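You operate a simulated robot arm through the tools that you are given. There is no shell and no other tool.

You run a simulated robot arm. Do the job below in one go: nothing can be reset, and whatever is moved stays where it is left.

## Task
Stop the belt and run the bottle at its end past the counter again.
Fine: belt dial on 1 and counter at zero before you start, so that it shows 1; stop the belt at the end. Set down upright: small bottle full of red cordial.
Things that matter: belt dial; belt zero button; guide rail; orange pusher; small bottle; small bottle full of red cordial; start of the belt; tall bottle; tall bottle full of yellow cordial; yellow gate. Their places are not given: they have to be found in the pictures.

The check looks at the end state, three seconds after you hand in, the way a careful person would. Anything else that was tipped, shoved, dropped, spilled or broken makes it a failure.

## Robot
A 7-joint arm with a two-finger parallel gripper, fixed in place. Base frame: the origin is at the foot of the arm, x ahead of it, y to its left, z up; the work surface is at about z = 850. Units: mm, degrees, N and s.
With the tool pointing down near the work surface it reaches from about 300 to 700 mm from the base axis. Its first joint turns from -66.0 to 66.0 degrees. Payload 1.57 kg.
Tool frame: the origin (TCP) lies between the finger pads and is the grasp point; the fingertips stand 30 mm ahead of it; z points along the fingers, y is the line along which they close. The gripper opens to 110 mm. The fingers are 24 mm wide and 12 mm thick; the gripper's body (48 by 112 mm) begins 78 mm behind the TCP.
Orientation is that of the tool frame in the base frame, as a unit quaternion [x, y, z, w]. With the fingers straight down and closing along the base's y, the tool's x points along the base's -x, its y along +y and its z along -z.

## Interface
- The arm moves only by the tool drive_tool. Its argument "rows" is a list of rows, each an object (a shift or turn left out is 0, a gripper value left out holds the last) with "slide": the shift along the tool's x, y, z in units of 400 mm (1.0 is 400 mm), a list of three; "turn": the turn, a rotation vector about the tool's x, y, z in units of 90 degrees (1.0 is 90 degrees), a list of three; "jaw": the closure in counts, from 0 (fully open) to 255 (shut). In form: [{"slide": [tx, ty, tz], "turn": [ax, ay, az], "jaw": jaw}, ...]. A call has 1 to 20 rows; each row is the pose to reach, as a shift and turn from the pose commanded when the call began, along the tool's axes at that moment. A call with a number of a shift or a turn outside -1 to 1 is refused whole. A row lasts 0.2 s, in which the tool goes at most 50 mm and 8.6 degrees; a call with a longer step from one row to the next is refused whole, and so is a gripper value outside its range. Where a pose cannot be reached the arm comes as near as it can. A force on the tool above 40 N (or 10 N above the force at the start of the call, whichever is more), or a blocked arm, ends the call early, and 0.2 s more pass. Each finger travels about 108 mm/s and halts on what it meets, pressing with about 38 N; the grip force reading is that of the motor and also rises with nothing between the fingers. The clock runs only during rows and for 0.2 s after the last one: add rows that repeat a pose to give the fingers time. It gives the time, the measured TCP pose, the force on the tool (base axes), the opening and the grip force at its end, in the units of the frame above (readings bear some noise), with the torque about the TCP (base axes, N m) and any sound that the robot's microphone picked up.
- Cameras (640 x 400 px; columns grow to the right, rows downward): "scene" is fixed at [174.7, -404.1, 1410.6]; the picture's right is [0.66, -0.75, 0.00], its down [-0.47, -0.41, -0.78] and it looks along [0.59, 0.52, -0.62] (base axes); focal length 270 px, centre (320, 200). "wrist" rides on the gripper at [70, 16, -141] in the tool frame; the picture's right is [-0.23, 0.97, 0.00], its down [-0.86, -0.20, -0.48] and it looks along [-0.47, -0.11, 0.88] (tool axes); focal length 222 px, centre (320, 200).
- capture(camera): a new picture of that camera. It takes no simulated time.
- locate(camera, pixels): for up to 12 pixels [column, row] of the newest picture of that camera ("zoom" is the newest enlarged one), the place [x, y, z] in the base frame of the surface seen there, good to about 2 mm, but the place of the scene camera against the robot may be out by one fixed shift of up to 12 mm in any direction. It takes no simulated time.
- enlarge(camera, box): a new picture of the part [left, top, right, bottom] of that camera's present view, enlarged. It takes no simulated time.
- sign_off(): hands the job in; it is judged then, once.

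Unless the task says otherwise, let go and move clear before handing in.

The tools are called after ">>>" by a JSON object that holds its "api" and its "payload". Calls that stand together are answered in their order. drive_tool: Moves the arm, as the interface text tells. Its arguments: {"type":"object","properties":{"rows":{"type":"array","items":{"type":"object","properties":{"slide":{"type":"array","items":{"type":"number"}},"turn":{"type":"array","items":{"type":"number"}},"jaw":{"type":"number"}}}}},"required":["rows"]} The other tools are called the same way: capture (camera) takes a picture; locate (camera, pixels) gives the place of the surface under pixels of a picture; enlarge (camera, box) takes an enlarged picture of a part of a camera's view; sign_off () hands the job in.

At the start:

```text
time: 0.0
tcp_pos: [390.3, -42.6, 1231.0]
ee_rot: [0.0, 1.0, 0.001, 0.0]
ft_force: [0.4, 0.2, 0.2]
ft_torque: [-0.01, 0.0, 0.0]
gripper_width: 110.0
finger_force: 0.0
```

scene: 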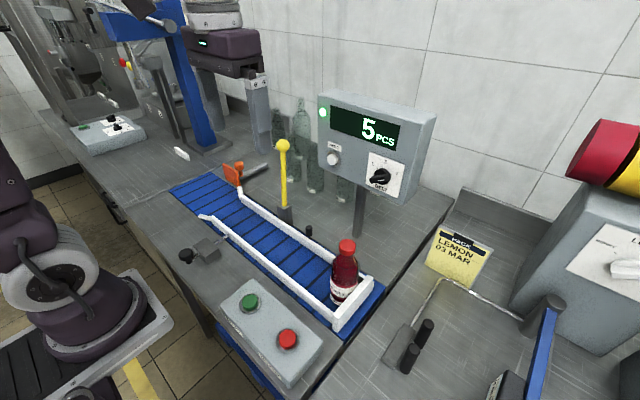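
wrist: 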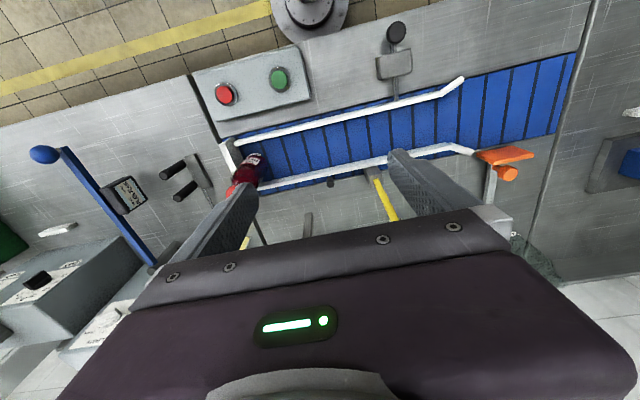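

The scene shows the bottle of red cordial at the belt's end (345,275), a counter reading 5 (370,130), a dial at (380,178) and a small button at (333,158). Green and red buttons sit at (250,302) and (288,340). I'll enlarge these areas before moving.

>>> {"api": "enlarge", "payload": {"camera": "scene", "box": [300, 80, 450, 220]}}

>>> {"api": "enlarge", "payload": {"camera": "scene", "box": [160, 130, 400, 380]}}

>>> {"api": "locate", "payload": {"camera": "scene", "pixels": [[345, 275], [347, 243], [250, 300], [288, 339], [333, 158], [380, 178], [283, 147], [238, 165], [230, 175], [186, 255], [205, 248], [307, 231]]}}

```text
2.86 times, centred on (375, 150) of scene
```

zoom: 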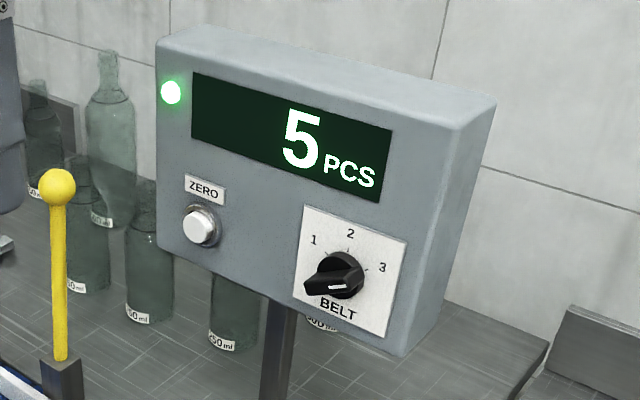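

```text
1.60 times, centred on (280, 255) of scene
```

zoom: 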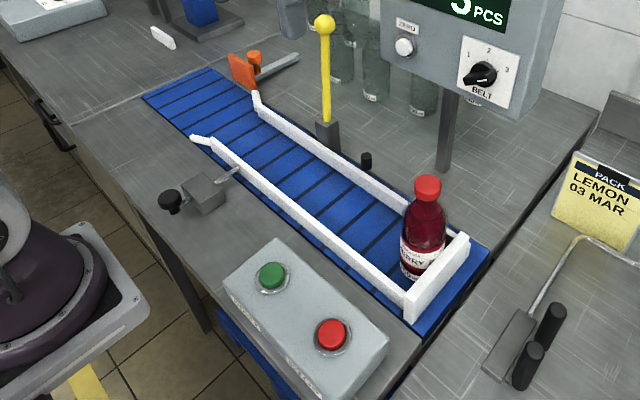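

```text
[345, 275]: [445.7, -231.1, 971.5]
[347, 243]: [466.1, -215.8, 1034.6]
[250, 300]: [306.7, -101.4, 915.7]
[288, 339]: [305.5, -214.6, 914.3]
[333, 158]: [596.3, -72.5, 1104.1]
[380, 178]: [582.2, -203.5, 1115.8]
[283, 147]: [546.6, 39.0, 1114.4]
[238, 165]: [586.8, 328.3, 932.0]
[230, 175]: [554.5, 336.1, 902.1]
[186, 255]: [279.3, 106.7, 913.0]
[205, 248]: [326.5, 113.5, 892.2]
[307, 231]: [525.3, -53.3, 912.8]
```

The zoomed dial's pointer sits at the lower left, apparently below "1". I want closer views of the dial, the sensor area, the start of the belt and the button box, then a check of whether the belt is moving.

>>> {"api": "enlarge", "payload": {"camera": "scene", "box": [365, 150, 410, 200]}}

>>> {"api": "enlarge", "payload": {"camera": "scene", "box": [210, 270, 330, 390]}}

>>> {"api": "enlarge", "payload": {"camera": "scene", "box": [160, 150, 300, 240]}}

>>> {"api": "enlarge", "payload": {"camera": "scene", "box": [260, 200, 400, 340]}}

>>> {"api": "enlarge", "payload": {"camera": "wrist", "box": [200, 20, 580, 240]}}

```text
8.00 times, centred on (388, 175) of scene
```

zoom: 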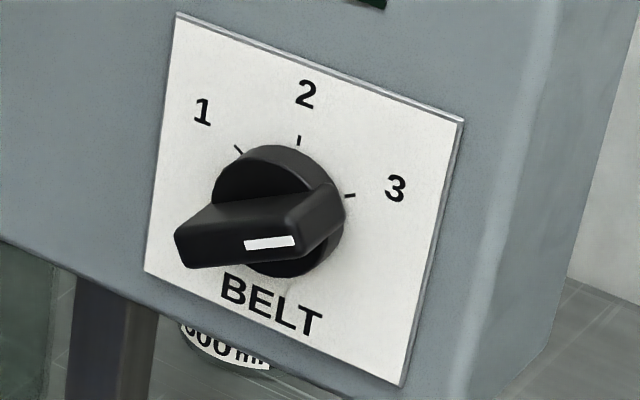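

```text
3.33 times, centred on (270, 330) of scene
```

zoom: 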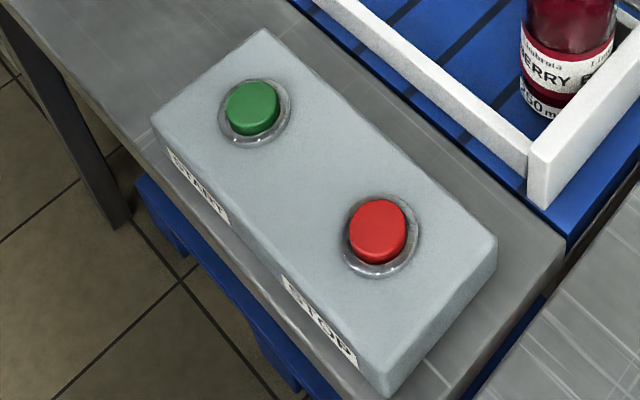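

```text
4.44 times, centred on (230, 195) of scene
```

zoom: 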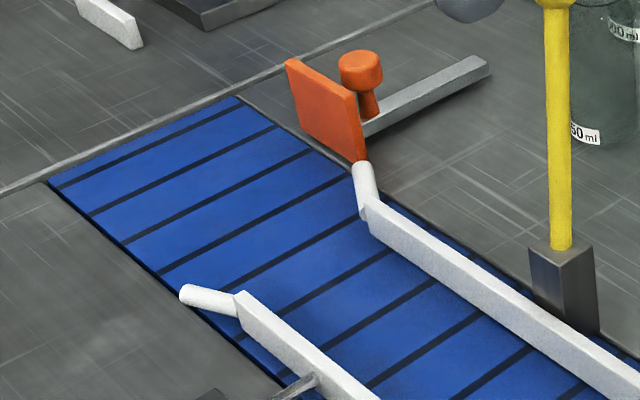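

```text
2.86 times, centred on (330, 270) of scene
```

zoom: 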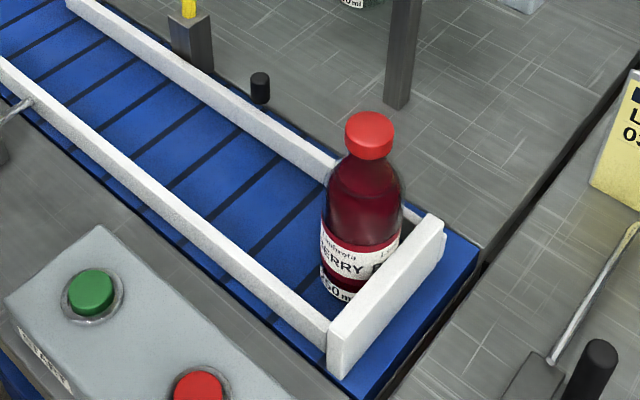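

```text
1.68 times, centred on (390, 130) of wrist
```

zoom: 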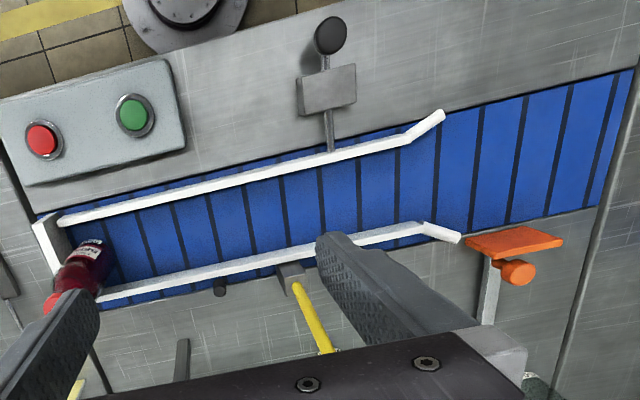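

The dial's mark is at the right end of the bar, so it reads 3. The belt's rails, end stop and bottle are visible in both cameras. I'll locate matching features (red and green buttons) in both views to find the scene camera's shift, and measure the panel plane.

>>> {"api": "locate", "payload": {"camera": "wrist", "pixels": [[226, 93], [278, 78], [396, 32], [252, 160], [240, 190], [238, 165], [462, 80], [472, 152], [390, 100], [390, 160], [510, 155], [330, 183]]}}

>>> {"api": "enlarge", "payload": {"camera": "scene", "box": [300, 80, 450, 220]}}

>>> {"api": "locate", "payload": {"camera": "scene", "pixels": [[340, 175], [405, 190], [325, 100], [425, 125], [332, 157], [288, 337], [250, 299], [186, 255], [283, 147], [206, 215], [238, 187], [230, 175]]}}

```text
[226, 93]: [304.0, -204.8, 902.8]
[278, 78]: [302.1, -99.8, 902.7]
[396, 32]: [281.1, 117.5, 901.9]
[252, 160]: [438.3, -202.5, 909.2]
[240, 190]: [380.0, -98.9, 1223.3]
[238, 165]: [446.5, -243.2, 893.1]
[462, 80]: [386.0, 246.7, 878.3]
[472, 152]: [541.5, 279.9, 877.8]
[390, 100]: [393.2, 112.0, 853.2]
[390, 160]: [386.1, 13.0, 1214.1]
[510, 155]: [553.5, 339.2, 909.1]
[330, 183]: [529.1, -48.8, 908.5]
```

```text
2.86 times, centred on (375, 150) of scene
```

zoom: 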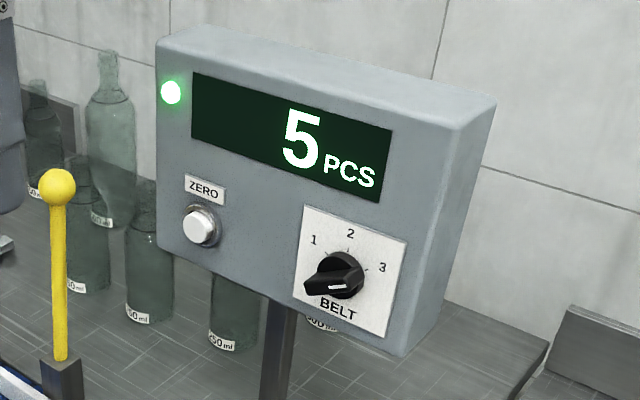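

```text
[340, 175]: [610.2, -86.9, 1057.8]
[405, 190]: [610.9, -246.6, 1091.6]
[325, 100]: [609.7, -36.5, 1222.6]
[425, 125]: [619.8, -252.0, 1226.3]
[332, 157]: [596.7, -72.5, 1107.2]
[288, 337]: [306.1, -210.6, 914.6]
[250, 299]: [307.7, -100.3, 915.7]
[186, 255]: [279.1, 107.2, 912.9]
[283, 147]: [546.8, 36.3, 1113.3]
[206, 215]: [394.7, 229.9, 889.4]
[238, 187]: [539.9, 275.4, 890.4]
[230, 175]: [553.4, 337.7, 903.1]
```

Comparing the cameras, the scene camera reads about 12 mm too high (915 against 903 at the buttons). The panel face is vertical at x≈610. I'll close the fingers and move above the red stop button, wrist reading (304,-205,903).

>>> {"api": "drive_tool", "payload": {"rows": [{"slide": [0.055, -0.1, 0], "jaw": 255}, {"slide": [0.11, -0.2, 0]}, {"slide": [0.165, -0.3, 0]}, {"slide": [0.2175, -0.408, 0]}, {"slide": [0.2175, -0.408, 0.12]}, {"slide": [0.2175, -0.408, 0.24]}, {"slide": [0.2175, -0.408, 0.36]}, {"slide": [0.2175, -0.408, 0.48]}, {"slide": [0.2175, -0.408, 0.6]}, {"slide": [0.2175, -0.408, 0.65]}, {"slide": [0.2175, -0.408, 0.65]}]}}

>>> {"api": "capture", "payload": {"camera": "scene"}}

>>> {"api": "capture", "payload": {"camera": "wrist"}}

```text
time: 2.4
tcp_pos: [303.1, -203.7, 969.7]
ee_rot: [-0.001, 1.0, 0.0, -0.001]
ft_force: [0.0, 0.5, 0.1]
ft_torque: [0.01, 0.04, -0.01]
gripper_width: 0.0
finger_force: 21.3
```

```text
taken
```

scene: 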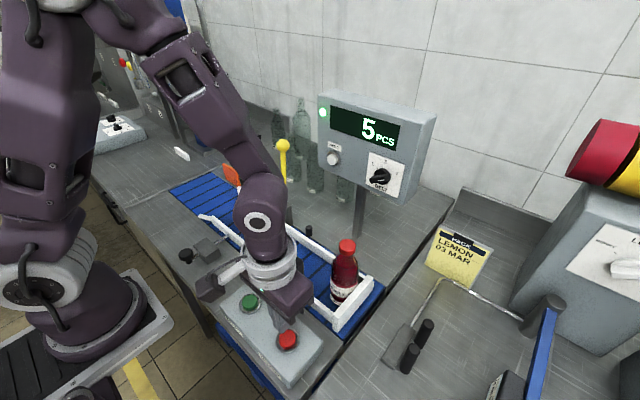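

```text
taken
```

wrist: 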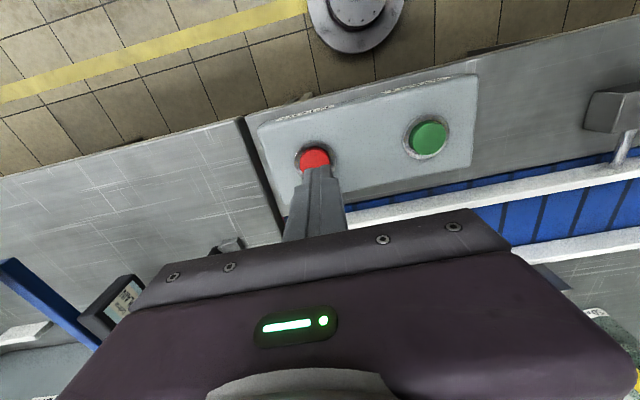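

The fingertips are just over the red button (314,158 in the wrist view). I'll check both buttons' exact places at this closer range.

>>> {"api": "locate", "payload": {"camera": "wrist", "pixels": [[314, 158], [302, 158], [328, 158], [428, 138], [412, 140], [445, 136], [316, 170], [300, 190]]}}

>>> {"api": "enlarge", "payload": {"camera": "wrist", "box": [260, 110, 380, 230]}}

```text
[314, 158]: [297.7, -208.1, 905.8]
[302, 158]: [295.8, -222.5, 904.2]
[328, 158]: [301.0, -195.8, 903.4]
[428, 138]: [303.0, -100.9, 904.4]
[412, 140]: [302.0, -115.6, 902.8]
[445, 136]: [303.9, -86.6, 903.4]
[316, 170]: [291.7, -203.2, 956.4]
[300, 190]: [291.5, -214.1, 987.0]
```

```text
3.33 times, centred on (320, 170) of wrist
```

zoom: 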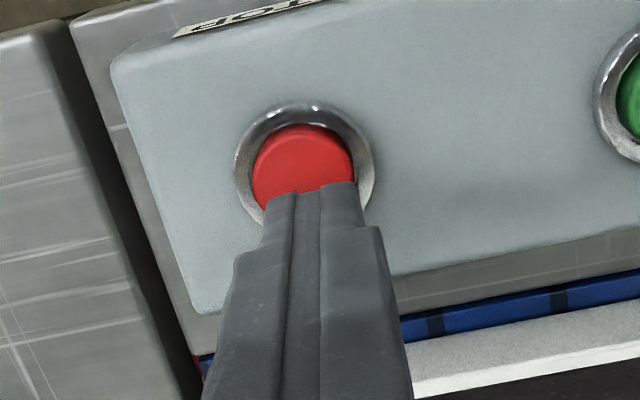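

Red centre is near (303,-209,905), so I'll shift 5 mm in y and press down in small steps.

>>> {"api": "drive_tool", "payload": {"rows": [{"slide": [0, -0.0125, 0.04]}, {"slide": [0, -0.0125, 0.075]}, {"slide": [0, -0.0125, 0.0875]}, {"slide": [0, -0.0125, 0.0925]}, {"slide": [0, -0.0125, 0.0975]}, {"slide": [0, -0.0125, 0.1025]}]}}

>>> {"api": "capture", "payload": {"camera": "scene"}}

```text
time: 3.8
tcp_pos: [302.8, -210.5, 930.4]
ee_rot: [0.0, 1.0, 0.0, 0.0]
ft_force: [-0.5, -0.9, 2.8]
ft_torque: [0.03, 0.05, 0.02]
gripper_width: 0.0
finger_force: 20.9
heard: click
```

```text
taken
```

scene: 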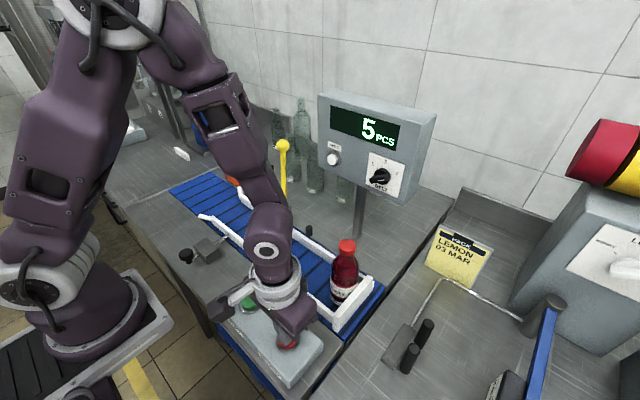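

A click was heard and the green lamp at (322,112) has gone out, so the belt is stopped. Next I'll raise the tool, open the fingers and look at the bottle from above.

>>> {"api": "drive_tool", "payload": {"rows": [{"slide": [0, 0, -0.1]}, {"slide": [0, 0, -0.2], "jaw": 0}, {"slide": [0, 0, -0.32]}, {"slide": [0, 0, -0.44]}, {"slide": [-0.1, 0, -0.5]}, {"slide": [-0.2, 0, -0.5]}, {"slide": [-0.2, 0, -0.5]}, {"slide": [-0.2, 0, -0.5]}]}}

>>> {"api": "capture", "payload": {"camera": "wrist"}}

>>> {"api": "capture", "payload": {"camera": "scene"}}

>>> {"api": "enlarge", "payload": {"camera": "scene", "box": [300, 220, 400, 340]}}

```text
time: 5.6
tcp_pos: [383.1, -209.6, 1129.3]
ee_rot: [0.001, 1.0, 0.0, -0.001]
ft_force: [0.9, -0.2, 0.8]
ft_torque: [0.0, 0.0, 0.02]
gripper_width: 109.9
finger_force: 0.0
```

```text
taken
```

wrist: 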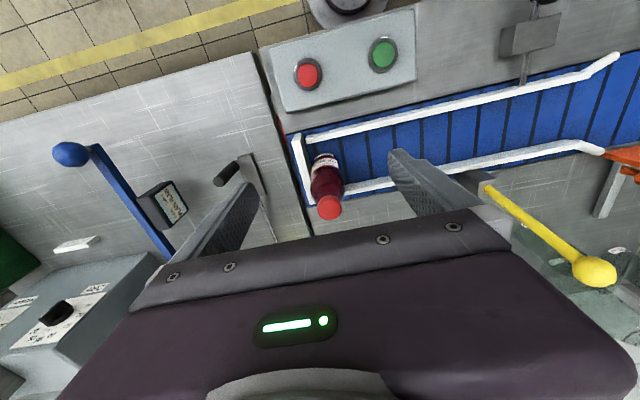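

```text
taken
```

scene: 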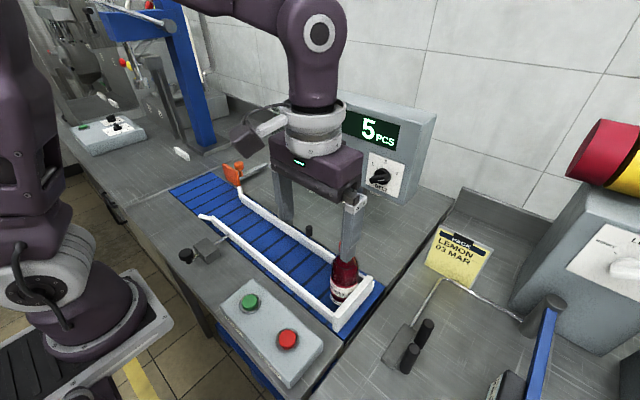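

```text
3.33 times, centred on (350, 280) of scene
```

zoom: 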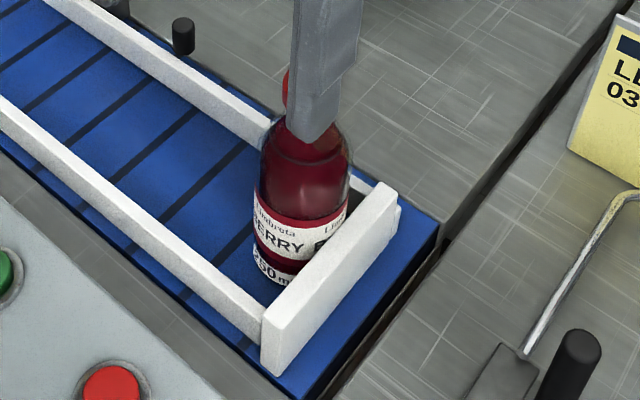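

The bottle is now clear in the wrist view, with its cap at (329,207) and body at (326,180). I'll enlarge that and locate cap, body, rails and end stop.

>>> {"api": "enlarge", "payload": {"camera": "wrist", "box": [280, 120, 380, 230]}}

>>> {"api": "locate", "payload": {"camera": "wrist", "pixels": [[329, 207], [319, 208], [339, 206], [326, 180], [312, 182], [342, 178], [324, 163], [315, 136], [296, 150], [304, 175], [360, 189], [390, 125]]}}

```text
3.64 times, centred on (330, 175) of wrist
```

zoom: 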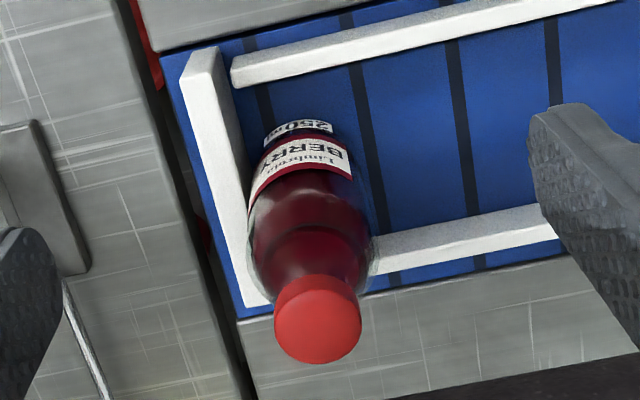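

```text
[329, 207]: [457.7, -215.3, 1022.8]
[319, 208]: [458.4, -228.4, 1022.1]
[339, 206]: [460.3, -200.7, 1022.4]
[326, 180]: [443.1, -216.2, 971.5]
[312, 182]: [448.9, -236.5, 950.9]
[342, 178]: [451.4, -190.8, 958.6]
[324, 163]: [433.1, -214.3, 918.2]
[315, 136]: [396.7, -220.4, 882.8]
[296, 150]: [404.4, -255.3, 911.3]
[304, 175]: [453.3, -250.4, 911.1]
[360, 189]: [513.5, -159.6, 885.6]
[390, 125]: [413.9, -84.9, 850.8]
```

The cap top is at (459,-215,1022) and the body is about 50 mm wide, with a cylinder up to z≈960. The end stop's top is at z 911 and the rails' at about 884. I'll come down over it to TCP z 955, which keeps the palm above the cap and the tips above the stop.

>>> {"api": "drive_tool", "payload": {"rows": [{"slide": [-0.1, -0.005, 0]}, {"slide": [-0.189, -0.0105, 0]}, {"slide": [-0.189, -0.0105, 0.1]}, {"slide": [-0.189, -0.0105, 0.2]}, {"slide": [-0.189, -0.0105, 0.29]}, {"slide": [-0.189, -0.0105, 0.35]}, {"slide": [-0.189, -0.0105, 0.35]}]}}

>>> {"api": "capture", "payload": {"camera": "wrist"}}

>>> {"api": "capture", "payload": {"camera": "scene"}}

```text
time: 7.2
tcp_pos: [458.4, -213.8, 990.2]
ee_rot: [0.0, 1.0, 0.0, -0.001]
ft_force: [-0.3, 0.2, 0.8]
ft_torque: [0.03, -0.01, -0.02]
gripper_width: 110.2
finger_force: 0.0
```

```text
taken
```

wrist: 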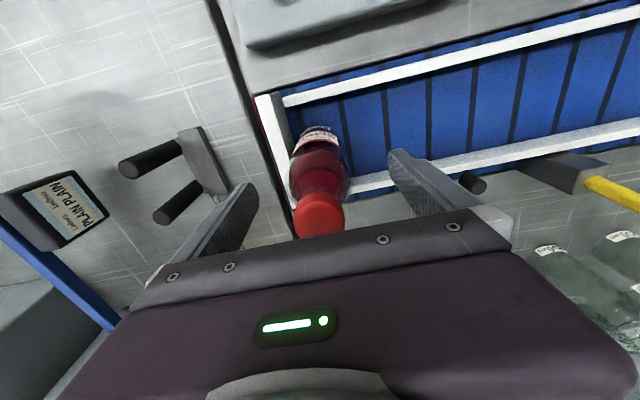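

```text
taken
```

scene: 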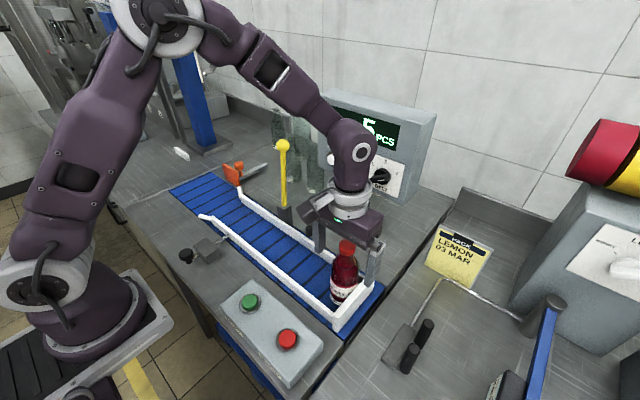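

The bottle sits between the open fingers (cap at 318,215 in the wrist view). I'll check its centre again before the last 35 mm.

>>> {"api": "locate", "payload": {"camera": "wrist", "pixels": [[318, 218], [318, 208], [300, 218], [338, 216], [292, 182], [346, 176], [318, 170], [270, 110], [290, 100]]}}

>>> {"api": "enlarge", "payload": {"camera": "wrist", "box": [240, 90, 400, 250]}}

```text
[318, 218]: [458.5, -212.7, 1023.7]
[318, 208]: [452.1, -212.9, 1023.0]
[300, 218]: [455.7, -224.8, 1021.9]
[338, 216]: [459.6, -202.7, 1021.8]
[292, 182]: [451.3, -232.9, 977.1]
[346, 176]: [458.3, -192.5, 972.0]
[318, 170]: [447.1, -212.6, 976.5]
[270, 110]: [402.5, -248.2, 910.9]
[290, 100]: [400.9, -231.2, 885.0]
```

```text
2.50 times, centred on (320, 170) of wrist
```

zoom: 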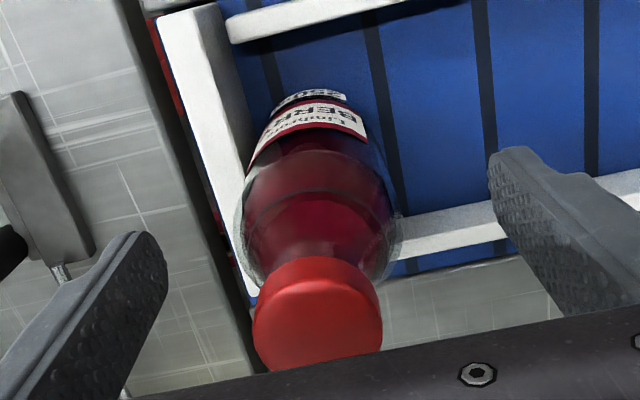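

The centre is confirmed at about (459,-213), matching the tool. I'll descend to z 955, close gently and wait for the grip.

>>> {"api": "drive_tool", "payload": {"rows": [{"slide": [0, 0, 0.05]}, {"slide": [0, 0, 0.0875]}, {"slide": [0, 0, 0.0875]}, {"slide": [0, 0, 0.0875], "jaw": 170}, {"slide": [0, 0, 0.0875]}, {"slide": [0, 0, 0.0875]}, {"slide": [0, 0, 0.0875]}, {"slide": [0, 0, 0.0875]}]}}

>>> {"api": "capture", "payload": {"camera": "scene"}}

>>> {"api": "capture", "payload": {"camera": "wrist"}}

```text
time: 9.0
tcp_pos: [459.9, -212.9, 954.7]
ee_rot: [0.001, 1.0, 0.0, 0.0]
ft_force: [-0.1, -4.0, 0.2]
ft_torque: [-0.34, -0.08, -0.06]
gripper_width: 57.6
finger_force: 38.0
```

```text
taken
```

scene: 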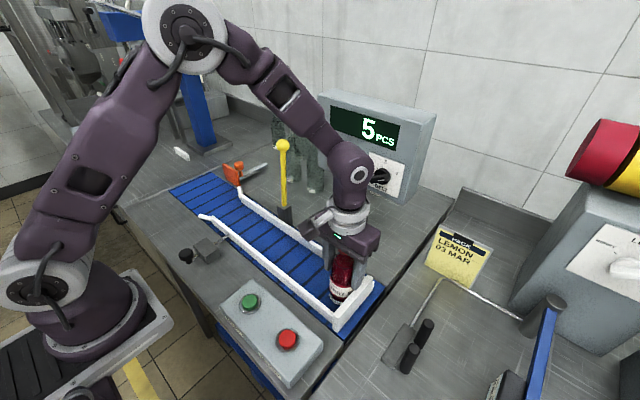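

```text
taken
```

wrist: 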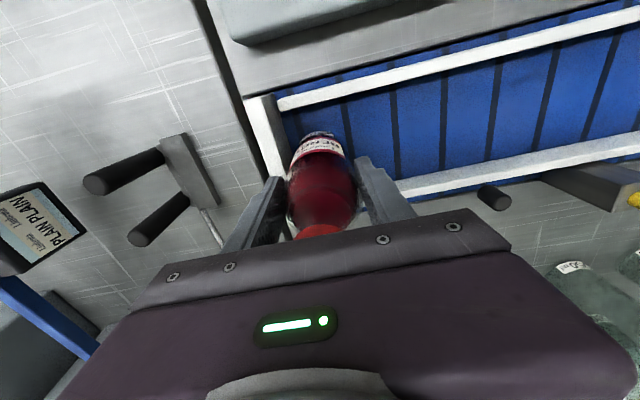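

The grip holds at 57.6 mm wide and 38 N, with a small side force from the end stop. I'll lift slowly, easing off the stop in +y, and check.

>>> {"api": "drive_tool", "payload": {"rows": [{"slide": [0, 0.0075, -0.01]}, {"slide": [0, 0.015, -0.03]}, {"slide": [0, 0.02, -0.06]}, {"slide": [0, 0.02, -0.1]}, {"slide": [0, 0.02, -0.15]}, {"slide": [0, 0.02, -0.2]}, {"slide": [0, 0.02, -0.25]}, {"slide": [0, 0.02, -0.3]}, {"slide": [0, 0.02, -0.3]}]}}

>>> {"api": "capture", "payload": {"camera": "scene"}}

>>> {"api": "capture", "payload": {"camera": "wrist"}}

```text
time: 11.0
tcp_pos: [460.0, -205.6, 1077.6]
ee_rot: [0.0, 1.0, 0.0, 0.001]
ft_force: [-0.3, 0.6, -4.5]
ft_torque: [-0.03, 0.03, -0.04]
gripper_width: 57.4
finger_force: 37.6
```

```text
taken
```

scene: 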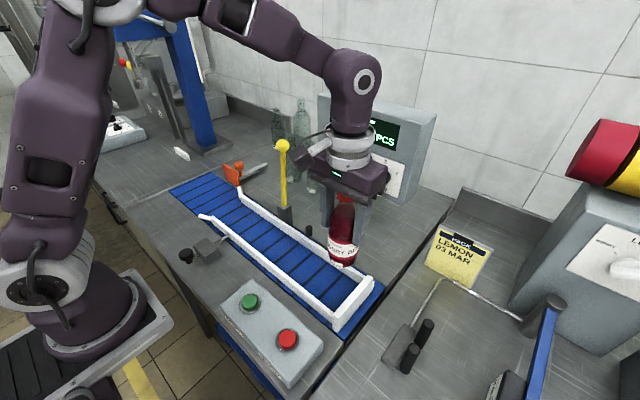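

```text
taken
```

wrist: 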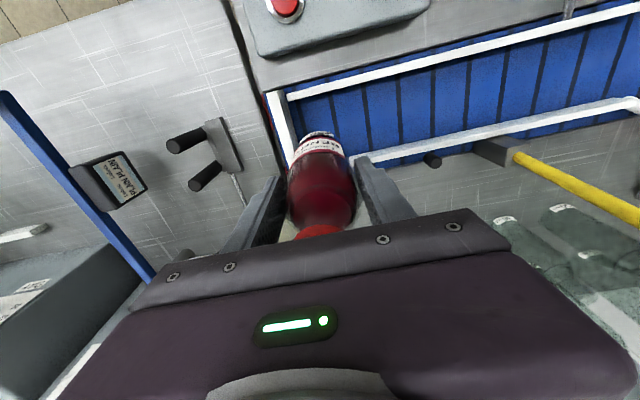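

The bottle is lifted cleanly and its base is about 120 mm above the belt. I'll locate the belt's start edges and the pusher before carrying it.

>>> {"api": "locate", "payload": {"camera": "scene", "pixels": [[172, 189], [212, 175], [200, 190], [185, 197], [222, 192], [200, 214], [242, 187], [228, 168], [240, 180], [196, 202]]}}

>>> {"api": "enlarge", "payload": {"camera": "scene", "box": [160, 150, 280, 250]}}

```text
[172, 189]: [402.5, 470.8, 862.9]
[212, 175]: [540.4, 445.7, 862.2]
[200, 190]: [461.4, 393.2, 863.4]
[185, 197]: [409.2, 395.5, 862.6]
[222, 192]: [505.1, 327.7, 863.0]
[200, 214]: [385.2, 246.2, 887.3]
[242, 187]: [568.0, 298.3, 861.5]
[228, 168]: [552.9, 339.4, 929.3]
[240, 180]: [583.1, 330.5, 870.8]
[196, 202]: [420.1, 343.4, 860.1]
```

```text
4.00 times, centred on (220, 200) of scene
```

zoom: 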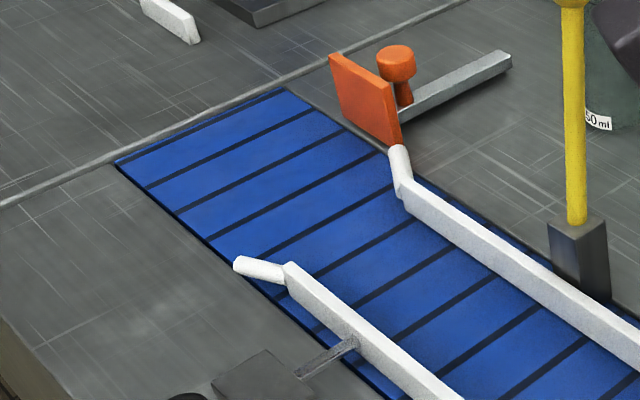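

The belt starts near y≈455 and the flared rails open at about y≈250–280. I'll check the belt's axis with points along the edges and rails in this zoom.

>>> {"api": "locate", "payload": {"camera": "zoom", "pixels": [[120, 165], [160, 200], [215, 248], [285, 91], [330, 118], [383, 150], [292, 266], [400, 360], [408, 186], [600, 312], [240, 262], [370, 110]]}}

>>> {"api": "locate", "payload": {"camera": "scene", "pixels": [[332, 325], [250, 248], [345, 311], [290, 232], [384, 286], [336, 320]]}}

```text
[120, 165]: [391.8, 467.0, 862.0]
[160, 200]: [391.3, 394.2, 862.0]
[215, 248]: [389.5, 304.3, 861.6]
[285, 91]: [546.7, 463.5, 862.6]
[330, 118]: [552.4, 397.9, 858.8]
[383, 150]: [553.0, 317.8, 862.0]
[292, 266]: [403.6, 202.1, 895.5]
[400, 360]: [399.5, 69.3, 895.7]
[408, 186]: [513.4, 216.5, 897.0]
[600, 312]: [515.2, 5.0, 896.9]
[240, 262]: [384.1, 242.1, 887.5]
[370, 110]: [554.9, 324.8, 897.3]
```

```text
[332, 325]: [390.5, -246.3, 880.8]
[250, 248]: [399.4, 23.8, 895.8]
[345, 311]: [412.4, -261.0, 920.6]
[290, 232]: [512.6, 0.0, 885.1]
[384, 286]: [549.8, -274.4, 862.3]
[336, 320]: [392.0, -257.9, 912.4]
```

The belt runs along y, x≈390–550, with the channel centred at x≈455. I'll carry the bottle towards y≈370, staying at x≈440 to keep away from the yellow gate.

>>> {"api": "drive_tool", "payload": {"rows": [{"slide": [0.02, 0.05, 0]}, {"slide": [0.04, 0.13, 0]}, {"slide": [0.05, 0.23, 0]}, {"slide": [0.05, 0.33, 0]}, {"slide": [0.05, 0.43, 0]}, {"slide": [0.05, 0.53, 0]}, {"slide": [0.05, 0.63, 0]}, {"slide": [0.05, 0.73, 0]}, {"slide": [0.05, 0.83, 0]}, {"slide": [0.03, 0.92, 0]}, {"slide": [0.01, 0.98, 0]}, {"slide": [0.0075, 1.0, 0]}]}}

>>> {"api": "drive_tool", "payload": {"rows": [{"slide": [0, 0.05, 0]}, {"slide": [0, 0.12, 0]}, {"slide": [0, 0.21, 0]}, {"slide": [0, 0.3, 0]}, {"slide": [0, 0.38, 0]}, {"slide": [0, 0.43, 0]}, {"slide": [0, 0.4425, 0]}, {"slide": [0, 0.4425, 0]}, {"slide": [0, 0.4425, 0]}]}}

>>> {"api": "capture", "payload": {"camera": "scene"}}

>>> {"api": "capture", "payload": {"camera": "wrist"}}

```text
time: 13.6
tcp_pos: [455.9, 193.4, 1075.8]
ee_rot: [0.0, 1.0, 0.0, 0.0]
ft_force: [-0.3, -0.4, -5.2]
ft_torque: [0.01, 0.04, 0.04]
gripper_width: 57.5
finger_force: 38.1
```

```text
time: 15.6
tcp_pos: [455.2, 371.4, 1074.8]
ee_rot: [-0.001, 1.0, 0.001, 0.0]
ft_force: [0.2, -1.0, -4.8]
ft_torque: [-0.01, 0.03, 0.02]
gripper_width: 57.4
finger_force: 38.6
```

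```text
taken
```

scene: 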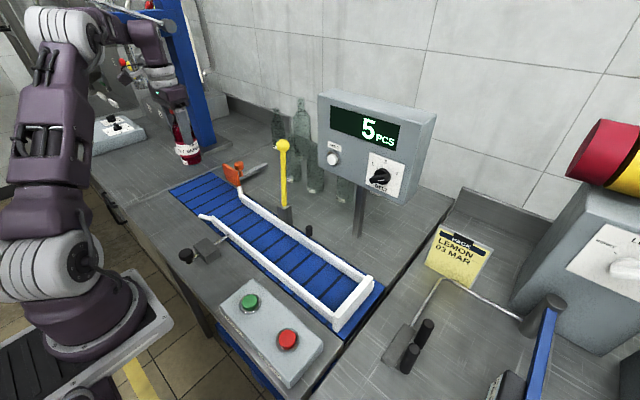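

```text
taken
```

wrist: 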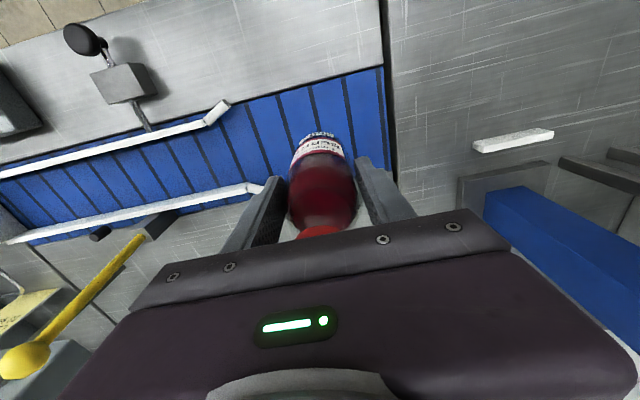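

The bottle is over the belt's start at (455,371). I'll check the blue post's distance on the right of the wrist view before lowering.

>>> {"api": "locate", "payload": {"camera": "wrist", "pixels": [[510, 200], [560, 240], [490, 180], [510, 140], [390, 100], [350, 120], [600, 290]]}}

```text
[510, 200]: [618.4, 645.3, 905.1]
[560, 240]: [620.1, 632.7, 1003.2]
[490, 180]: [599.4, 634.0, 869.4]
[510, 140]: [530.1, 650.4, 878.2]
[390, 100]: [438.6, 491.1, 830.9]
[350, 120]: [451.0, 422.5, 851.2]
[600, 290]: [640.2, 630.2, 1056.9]
```

The blue post is more than 200 mm away. I'll lower the bottle 117 mm, then take small steps until it touches.

>>> {"api": "drive_tool", "payload": {"rows": [{"slide": [0, 0, 0.06]}, {"slide": [0, 0, 0.13]}, {"slide": [0, 0, 0.2]}, {"slide": [0, 0, 0.25]}, {"slide": [0, 0, 0.28]}, {"slide": [0, 0, 0.29]}, {"slide": [0, 0, 0.294]}, {"slide": [0, 0, 0.297]}, {"slide": [0, 0, 0.299]}, {"slide": [0, 0, 0.299]}]}}

>>> {"api": "capture", "payload": {"camera": "scene"}}

```text
time: 17.8
tcp_pos: [456.7, 370.6, 955.4]
ee_rot: [0.0, 1.0, 0.0, 0.0]
ft_force: [0.2, -0.2, -4.9]
ft_torque: [-0.03, 0.03, 0.0]
gripper_width: 57.8
finger_force: 38.0
```

```text
taken
```

scene: 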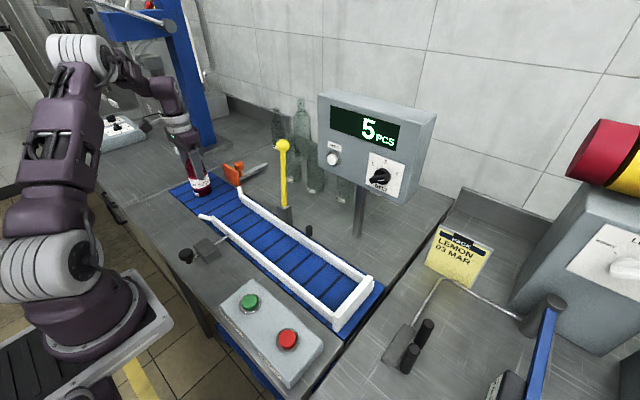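

The force is still -4.9 N in z, so the bottle is still hanging. I'll creep down about 2 mm.

>>> {"api": "drive_tool", "payload": {"rows": [{"slide": [0, 0, 0.0015]}, {"slide": [0, 0, 0.003]}, {"slide": [0, 0, 0.003]}]}}

```text
time: 18.6
tcp_pos: [455.1, 372.0, 954.1]
ee_rot: [-0.001, 1.0, 0.001, 0.0]
ft_force: [-1.1, -0.8, 2.2]
ft_torque: [-0.19, -0.12, -0.03]
gripper_width: 57.7
finger_force: 38.2
```

The force turned positive (+2.2 N), so the bottle is standing on the belt. I'll open the fingers in place and then rise straight up.

>>> {"api": "drive_tool", "payload": {"rows": [{"slide": [0, 0, 0], "jaw": 110}, {"slide": [0, 0, 0], "jaw": 70}, {"slide": [0, 0, 0], "jaw": 20}, {"slide": [0, 0, 0]}, {"slide": [0, 0, -0.05]}, {"slide": [0, 0, -0.12]}, {"slide": [0, 0, -0.22]}, {"slide": [0, 0, -0.34]}, {"slide": [0, 0, -0.44]}, {"slide": [0, 0, -0.44]}]}}

>>> {"api": "capture", "payload": {"camera": "scene"}}

>>> {"api": "capture", "payload": {"camera": "wrist"}}

```text
time: 20.8
tcp_pos: [455.0, 372.7, 1131.1]
ee_rot: [0.0, 1.0, 0.0, 0.0]
ft_force: [0.0, -0.5, 0.7]
ft_torque: [0.01, -0.03, 0.0]
gripper_width: 101.6
finger_force: 0.0
```

```text
taken
```

scene: 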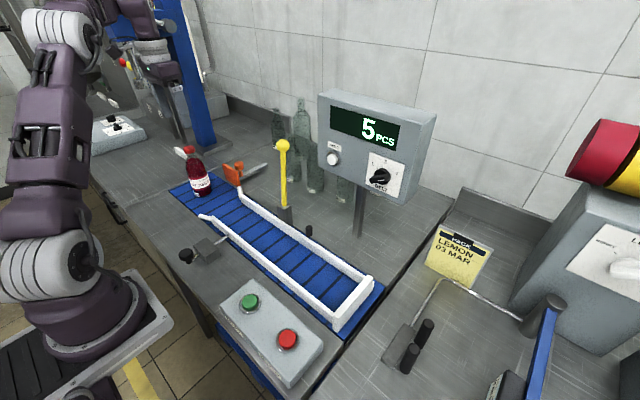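

```text
taken
```

wrist: 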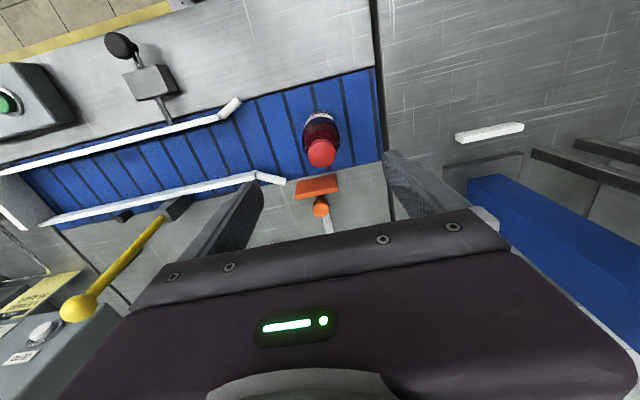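

The bottle stands upright at the belt start (195,172 in the scene view) and the fingers are clear. Now I'll carry the empty gripper over towards the dial, staying high and behind the gate.

>>> {"api": "drive_tool", "payload": {"rows": [{"slide": [0.03, 0, -0.1]}, {"slide": [0.08, -0.08, -0.175]}, {"slide": [0.1, -0.2, -0.175]}, {"slide": [0.1, -0.32, -0.175]}, {"slide": [0.1, -0.44, -0.175]}, {"slide": [0.1, -0.56, -0.175]}, {"slide": [0.1, -0.68, -0.175]}, {"slide": [0.1, -0.8, -0.175]}, {"slide": [0.1, -0.9, -0.175]}, {"slide": [0.1, -1.0, -0.175]}]}}

>>> {"api": "drive_tool", "payload": {"rows": [{"slide": [0, -0.12, 0]}, {"slide": [0, -0.24, 0]}, {"slide": [0, -0.36, 0]}, {"slide": [0, -0.43, 0]}, {"slide": [0, -0.43, 0]}]}}

>>> {"api": "capture", "payload": {"camera": "wrist"}}

>>> {"api": "capture", "payload": {"camera": "scene"}}

```text
time: 23.0
tcp_pos: [416.3, -27.8, 1199.8]
ee_rot: [-0.001, 1.0, 0.001, 0.0]
ft_force: [0.4, -0.4, 0.0]
ft_torque: [0.0, 0.02, -0.03]
gripper_width: 101.4
finger_force: 0.1
```

```text
time: 24.2
tcp_pos: [415.2, -201.5, 1200.8]
ee_rot: [-0.001, 1.0, 0.0, 0.0]
ft_force: [0.3, 0.5, -0.7]
ft_torque: [0.03, 0.01, -0.03]
gripper_width: 101.5
finger_force: 0.0
```

```text
taken
```

wrist: 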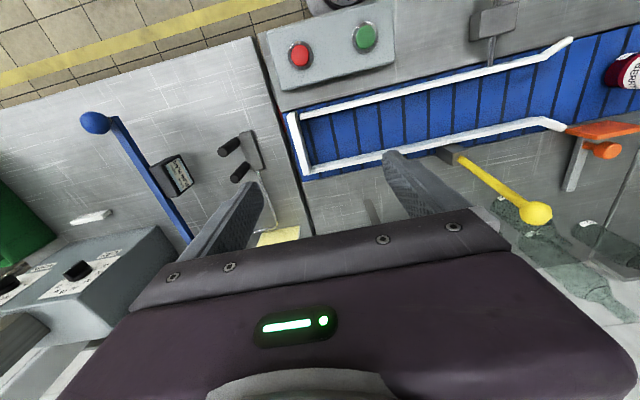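

```text
taken
```

scene: 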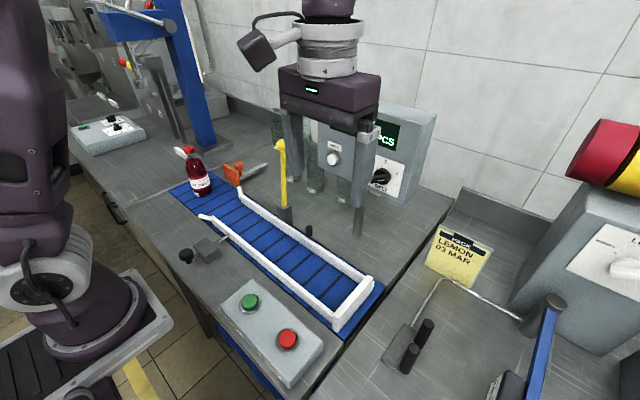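

The tool is at (415,-202,1200) with open space around it. I'll tilt it to point along +x at the panel while moving it forward slightly.

>>> {"api": "drive_tool", "payload": {"rows": [{"slide": [-0.012, 0, 0.0], "turn": [0, -0.0909, 0]}, {"slide": [-0.025, 0, 0.01], "turn": [0, -0.1818, 0]}, {"slide": [-0.037, 0, 0.02], "turn": [0, -0.2727, 0]}, {"slide": [-0.05, 0, 0.03], "turn": [0, -0.3636, 0]}, {"slide": [-0.062, 0, 0.04], "turn": [0, -0.4545, 0]}, {"slide": [-0.075, 0, 0.05], "turn": [0, -0.5454, 0]}, {"slide": [-0.087, 0, 0.06], "turn": [0, -0.6363, 0]}, {"slide": [-0.1, 0, 0.07], "turn": [0, -0.7272, 0]}, {"slide": [-0.112, 0, 0.08], "turn": [0, -0.8181, 0]}, {"slide": [-0.125, 0, 0.09], "turn": [0, -0.909, 0]}, {"slide": [-0.1375, 0, 0.1], "turn": [0, -1, 0]}, {"slide": [-0.1375, 0, 0.1], "turn": [0, -1, 0]}]}}

>>> {"api": "capture", "payload": {"camera": "wrist"}}

>>> {"api": "capture", "payload": {"camera": "scene"}}

```text
time: 26.8
tcp_pos: [471.4, -201.5, 1159.2]
ee_rot: [0.0, 0.706, -0.001, 0.708]
ft_force: [-0.2, -0.8, 0.2]
ft_torque: [-0.04, -0.01, 0.01]
gripper_width: 101.4
finger_force: 0.1
```

```text
taken
```

wrist: 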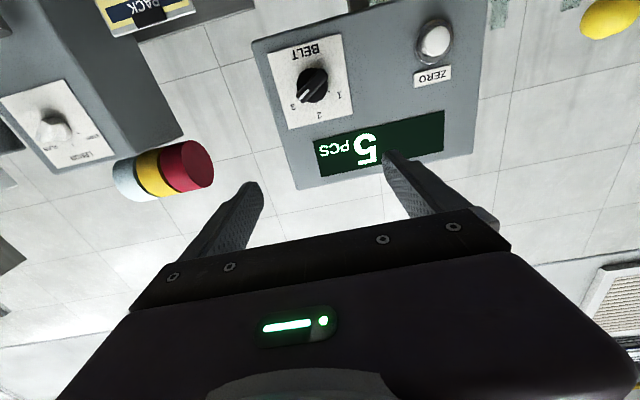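

```text
taken
```

scene: 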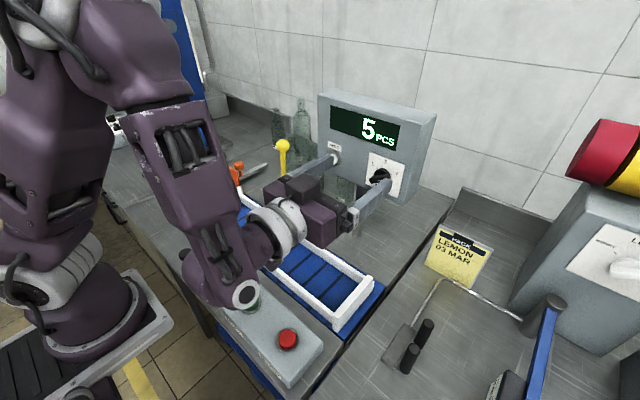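

The tool now faces the panel and the wrist view shows the dial at (312,85), upside down, and the zero button at (435,40). I'll enlarge and locate both.

>>> {"api": "enlarge", "payload": {"camera": "wrist", "box": [260, 20, 370, 130]}}

>>> {"api": "locate", "payload": {"camera": "zoom", "pixels": [[300, 250], [260, 275], [340, 210], [300, 200], [280, 235], [320, 240], [400, 350], [200, 150], [230, 290], [370, 190]]}}

>>> {"api": "locate", "payload": {"camera": "wrist", "pixels": [[435, 40], [425, 41], [445, 39], [432, 75], [312, 85], [280, 110], [350, 120], [400, 110]]}}

```text
3.64 times, centred on (315, 75) of wrist
```

zoom: 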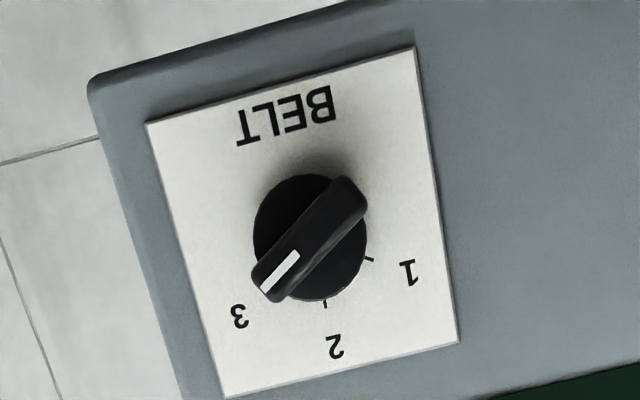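

```text
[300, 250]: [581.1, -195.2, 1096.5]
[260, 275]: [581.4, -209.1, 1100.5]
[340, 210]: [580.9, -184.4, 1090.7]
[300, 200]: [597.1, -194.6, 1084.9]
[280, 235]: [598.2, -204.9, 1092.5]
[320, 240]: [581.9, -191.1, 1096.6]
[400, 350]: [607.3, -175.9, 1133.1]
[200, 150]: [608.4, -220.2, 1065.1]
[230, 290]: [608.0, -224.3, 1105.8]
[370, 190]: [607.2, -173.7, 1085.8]
```

```text
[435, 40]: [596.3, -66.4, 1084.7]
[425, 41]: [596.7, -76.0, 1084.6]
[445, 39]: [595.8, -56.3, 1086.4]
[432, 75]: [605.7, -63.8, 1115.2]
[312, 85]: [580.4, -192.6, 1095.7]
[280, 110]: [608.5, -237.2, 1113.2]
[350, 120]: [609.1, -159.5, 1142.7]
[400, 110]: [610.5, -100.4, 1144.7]
```

The dial bar runs from about (-183,1087) to its marked end (-208,1103), so it points at 3, centred near (y -194.5, z 1095) with its face at x≈581. I'll roll the tool about +57° to straddle the bar and line up in front of it.

>>> {"api": "drive_tool", "payload": {"rows": [{"slide": [0.03, 0.003, 0], "turn": [0, 0, 0.0905], "jaw": 139}, {"slide": [0.06, 0.006, 0], "turn": [0, 0, 0.181]}, {"slide": [0.09, 0.01, 0], "turn": [0, 0, 0.2715]}, {"slide": [0.12, 0.013, 0], "turn": [0, 0, 0.362]}, {"slide": [0.15, 0.016, 0], "turn": [0, 0, 0.4525]}, {"slide": [0.163, 0.01875, 0], "turn": [0, 0, 0.543]}, {"slide": [0.163, 0.01875, 0.04], "turn": [0, 0, 0.633]}, {"slide": [0.163, 0.01875, 0.1], "turn": [0, 0, 0.633]}, {"slide": [0.163, 0.01875, 0.1], "turn": [0, 0, 0.633]}]}}

>>> {"api": "capture", "payload": {"camera": "wrist"}}

>>> {"api": "capture", "payload": {"camera": "scene"}}

>>> {"api": "enlarge", "payload": {"camera": "wrist", "box": [220, 100, 420, 260]}}

```text
time: 28.8
tcp_pos: [510.8, -193.9, 1095.7]
ee_rot: [0.337, 0.621, 0.337, 0.622]
ft_force: [-0.1, -0.2, -0.9]
ft_torque: [0.0, -0.03, 0.05]
gripper_width: 50.1
finger_force: 0.1
```

```text
taken
```

wrist: 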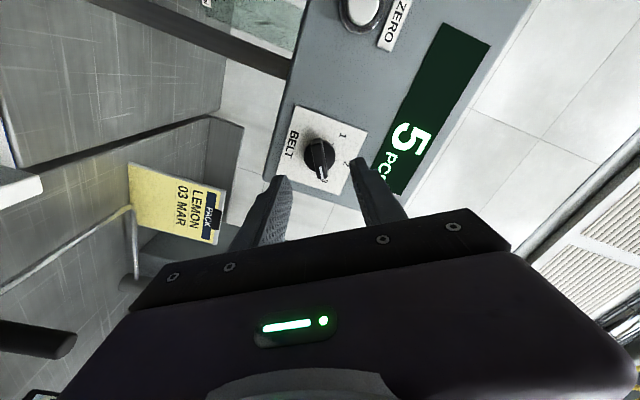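

```text
taken
```

scene: 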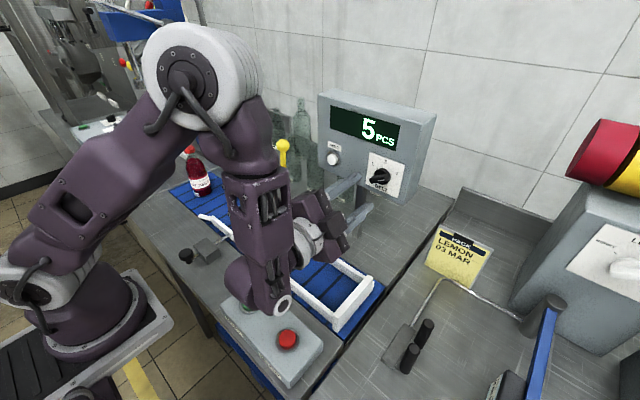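

```text
2.50 times, centred on (320, 180) of wrist
```

zoom: 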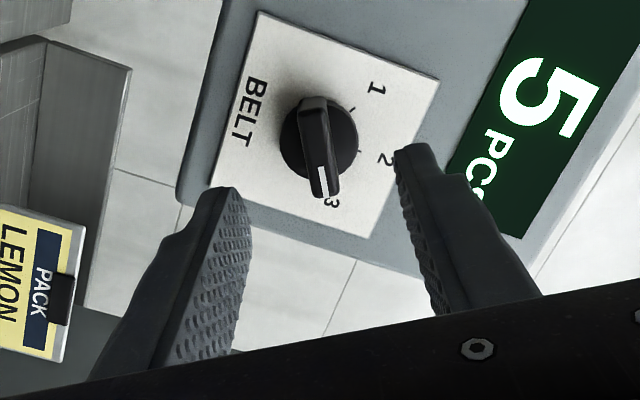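

The bar (about 320,145 in the zoom) lies between the fingers with its length across the closing line. I'll locate its centre and ends more precisely.

>>> {"api": "locate", "payload": {"camera": "zoom", "pixels": [[314, 110], [318, 145], [324, 185], [322, 165], [316, 128], [290, 150], [345, 150], [311, 103], [327, 193]]}}

```text
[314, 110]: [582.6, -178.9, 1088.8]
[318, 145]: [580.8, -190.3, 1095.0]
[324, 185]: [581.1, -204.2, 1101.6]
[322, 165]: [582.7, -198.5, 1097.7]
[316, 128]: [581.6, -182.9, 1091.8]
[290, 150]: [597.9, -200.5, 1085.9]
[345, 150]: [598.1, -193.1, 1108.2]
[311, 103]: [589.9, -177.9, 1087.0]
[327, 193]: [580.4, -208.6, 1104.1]
```

The bar's centre is about (-194,1096), and the ticks work out at ±60° from 2, so 3→1 is a 120° turn. I'll add 3° of roll, advance so the fingertips sit alongside the bar, and close.

>>> {"api": "drive_tool", "payload": {"rows": [{"slide": [0, 0, 0.04], "turn": [0, 0, 0.033]}, {"slide": [0, 0, 0.08], "turn": [0, 0, 0.033]}, {"slide": [0, 0, 0.11], "turn": [0, 0, 0.033]}, {"slide": [0, 0, 0.13], "turn": [0, 0, 0.033]}, {"slide": [0, 0, 0.13], "turn": [0, 0, 0.033]}]}}

>>> {"api": "capture", "payload": {"camera": "wrist"}}

>>> {"api": "enlarge", "payload": {"camera": "wrist", "box": [220, 110, 420, 260]}}

>>> {"api": "enlarge", "payload": {"camera": "scene", "box": [330, 130, 430, 220]}}

```text
time: 30.0
tcp_pos: [562.8, -193.2, 1095.3]
ee_rot: [0.352, 0.613, 0.354, 0.612]
ft_force: [-0.2, 0.9, 0.5]
ft_torque: [-0.03, -0.04, 0.0]
gripper_width: 50.1
finger_force: 0.0
```

```text
taken
```

wrist: 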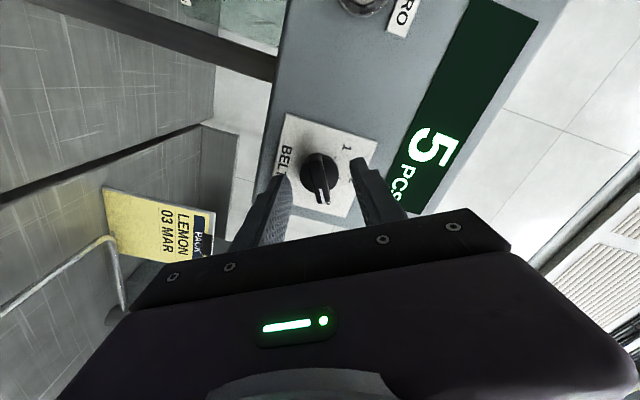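

```text
2.67 times, centred on (320, 185) of wrist
```

zoom: 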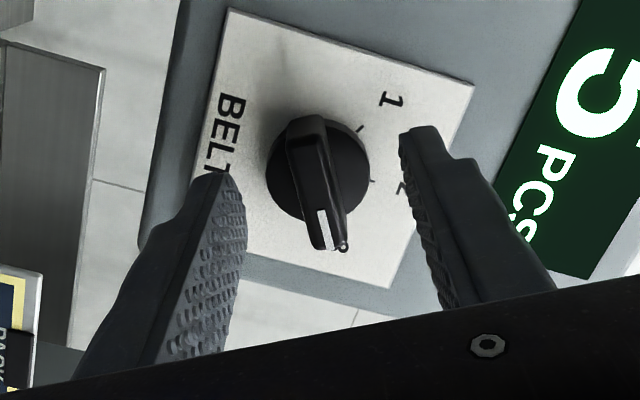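

```text
4.44 times, centred on (380, 175) of scene
```

zoom: 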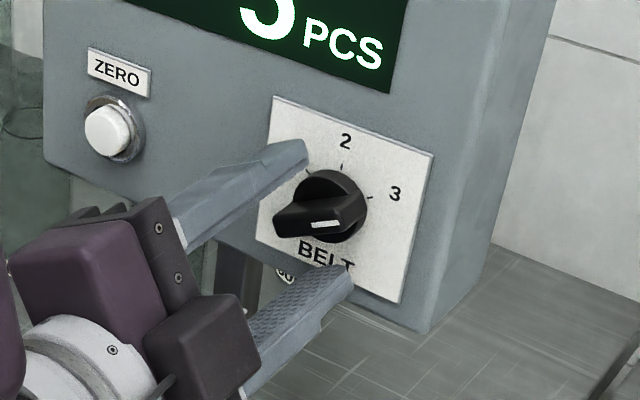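

The fingers straddle the bar with their tips just short of the plate. I'll close on it.

>>> {"api": "drive_tool", "payload": {"rows": [{"slide": [0, 0, 0], "jaw": 200}, {"slide": [0, 0, 0], "jaw": 255}, {"slide": [0, 0, 0]}, {"slide": [0, 0, 0]}]}}

>>> {"api": "enlarge", "payload": {"camera": "wrist", "box": [220, 110, 420, 260]}}

```text
time: 31.0
tcp_pos: [562.9, -194.3, 1094.4]
ee_rot: [0.354, 0.613, 0.354, 0.612]
ft_force: [2.7, -3.2, -10.2]
ft_torque: [0.03, 0.06, -0.35]
gripper_width: 12.0
finger_force: 28.7
```

```text
2.67 times, centred on (320, 185) of wrist
```

zoom: 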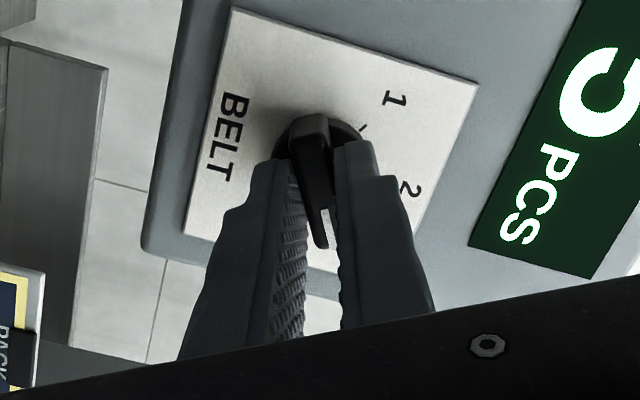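

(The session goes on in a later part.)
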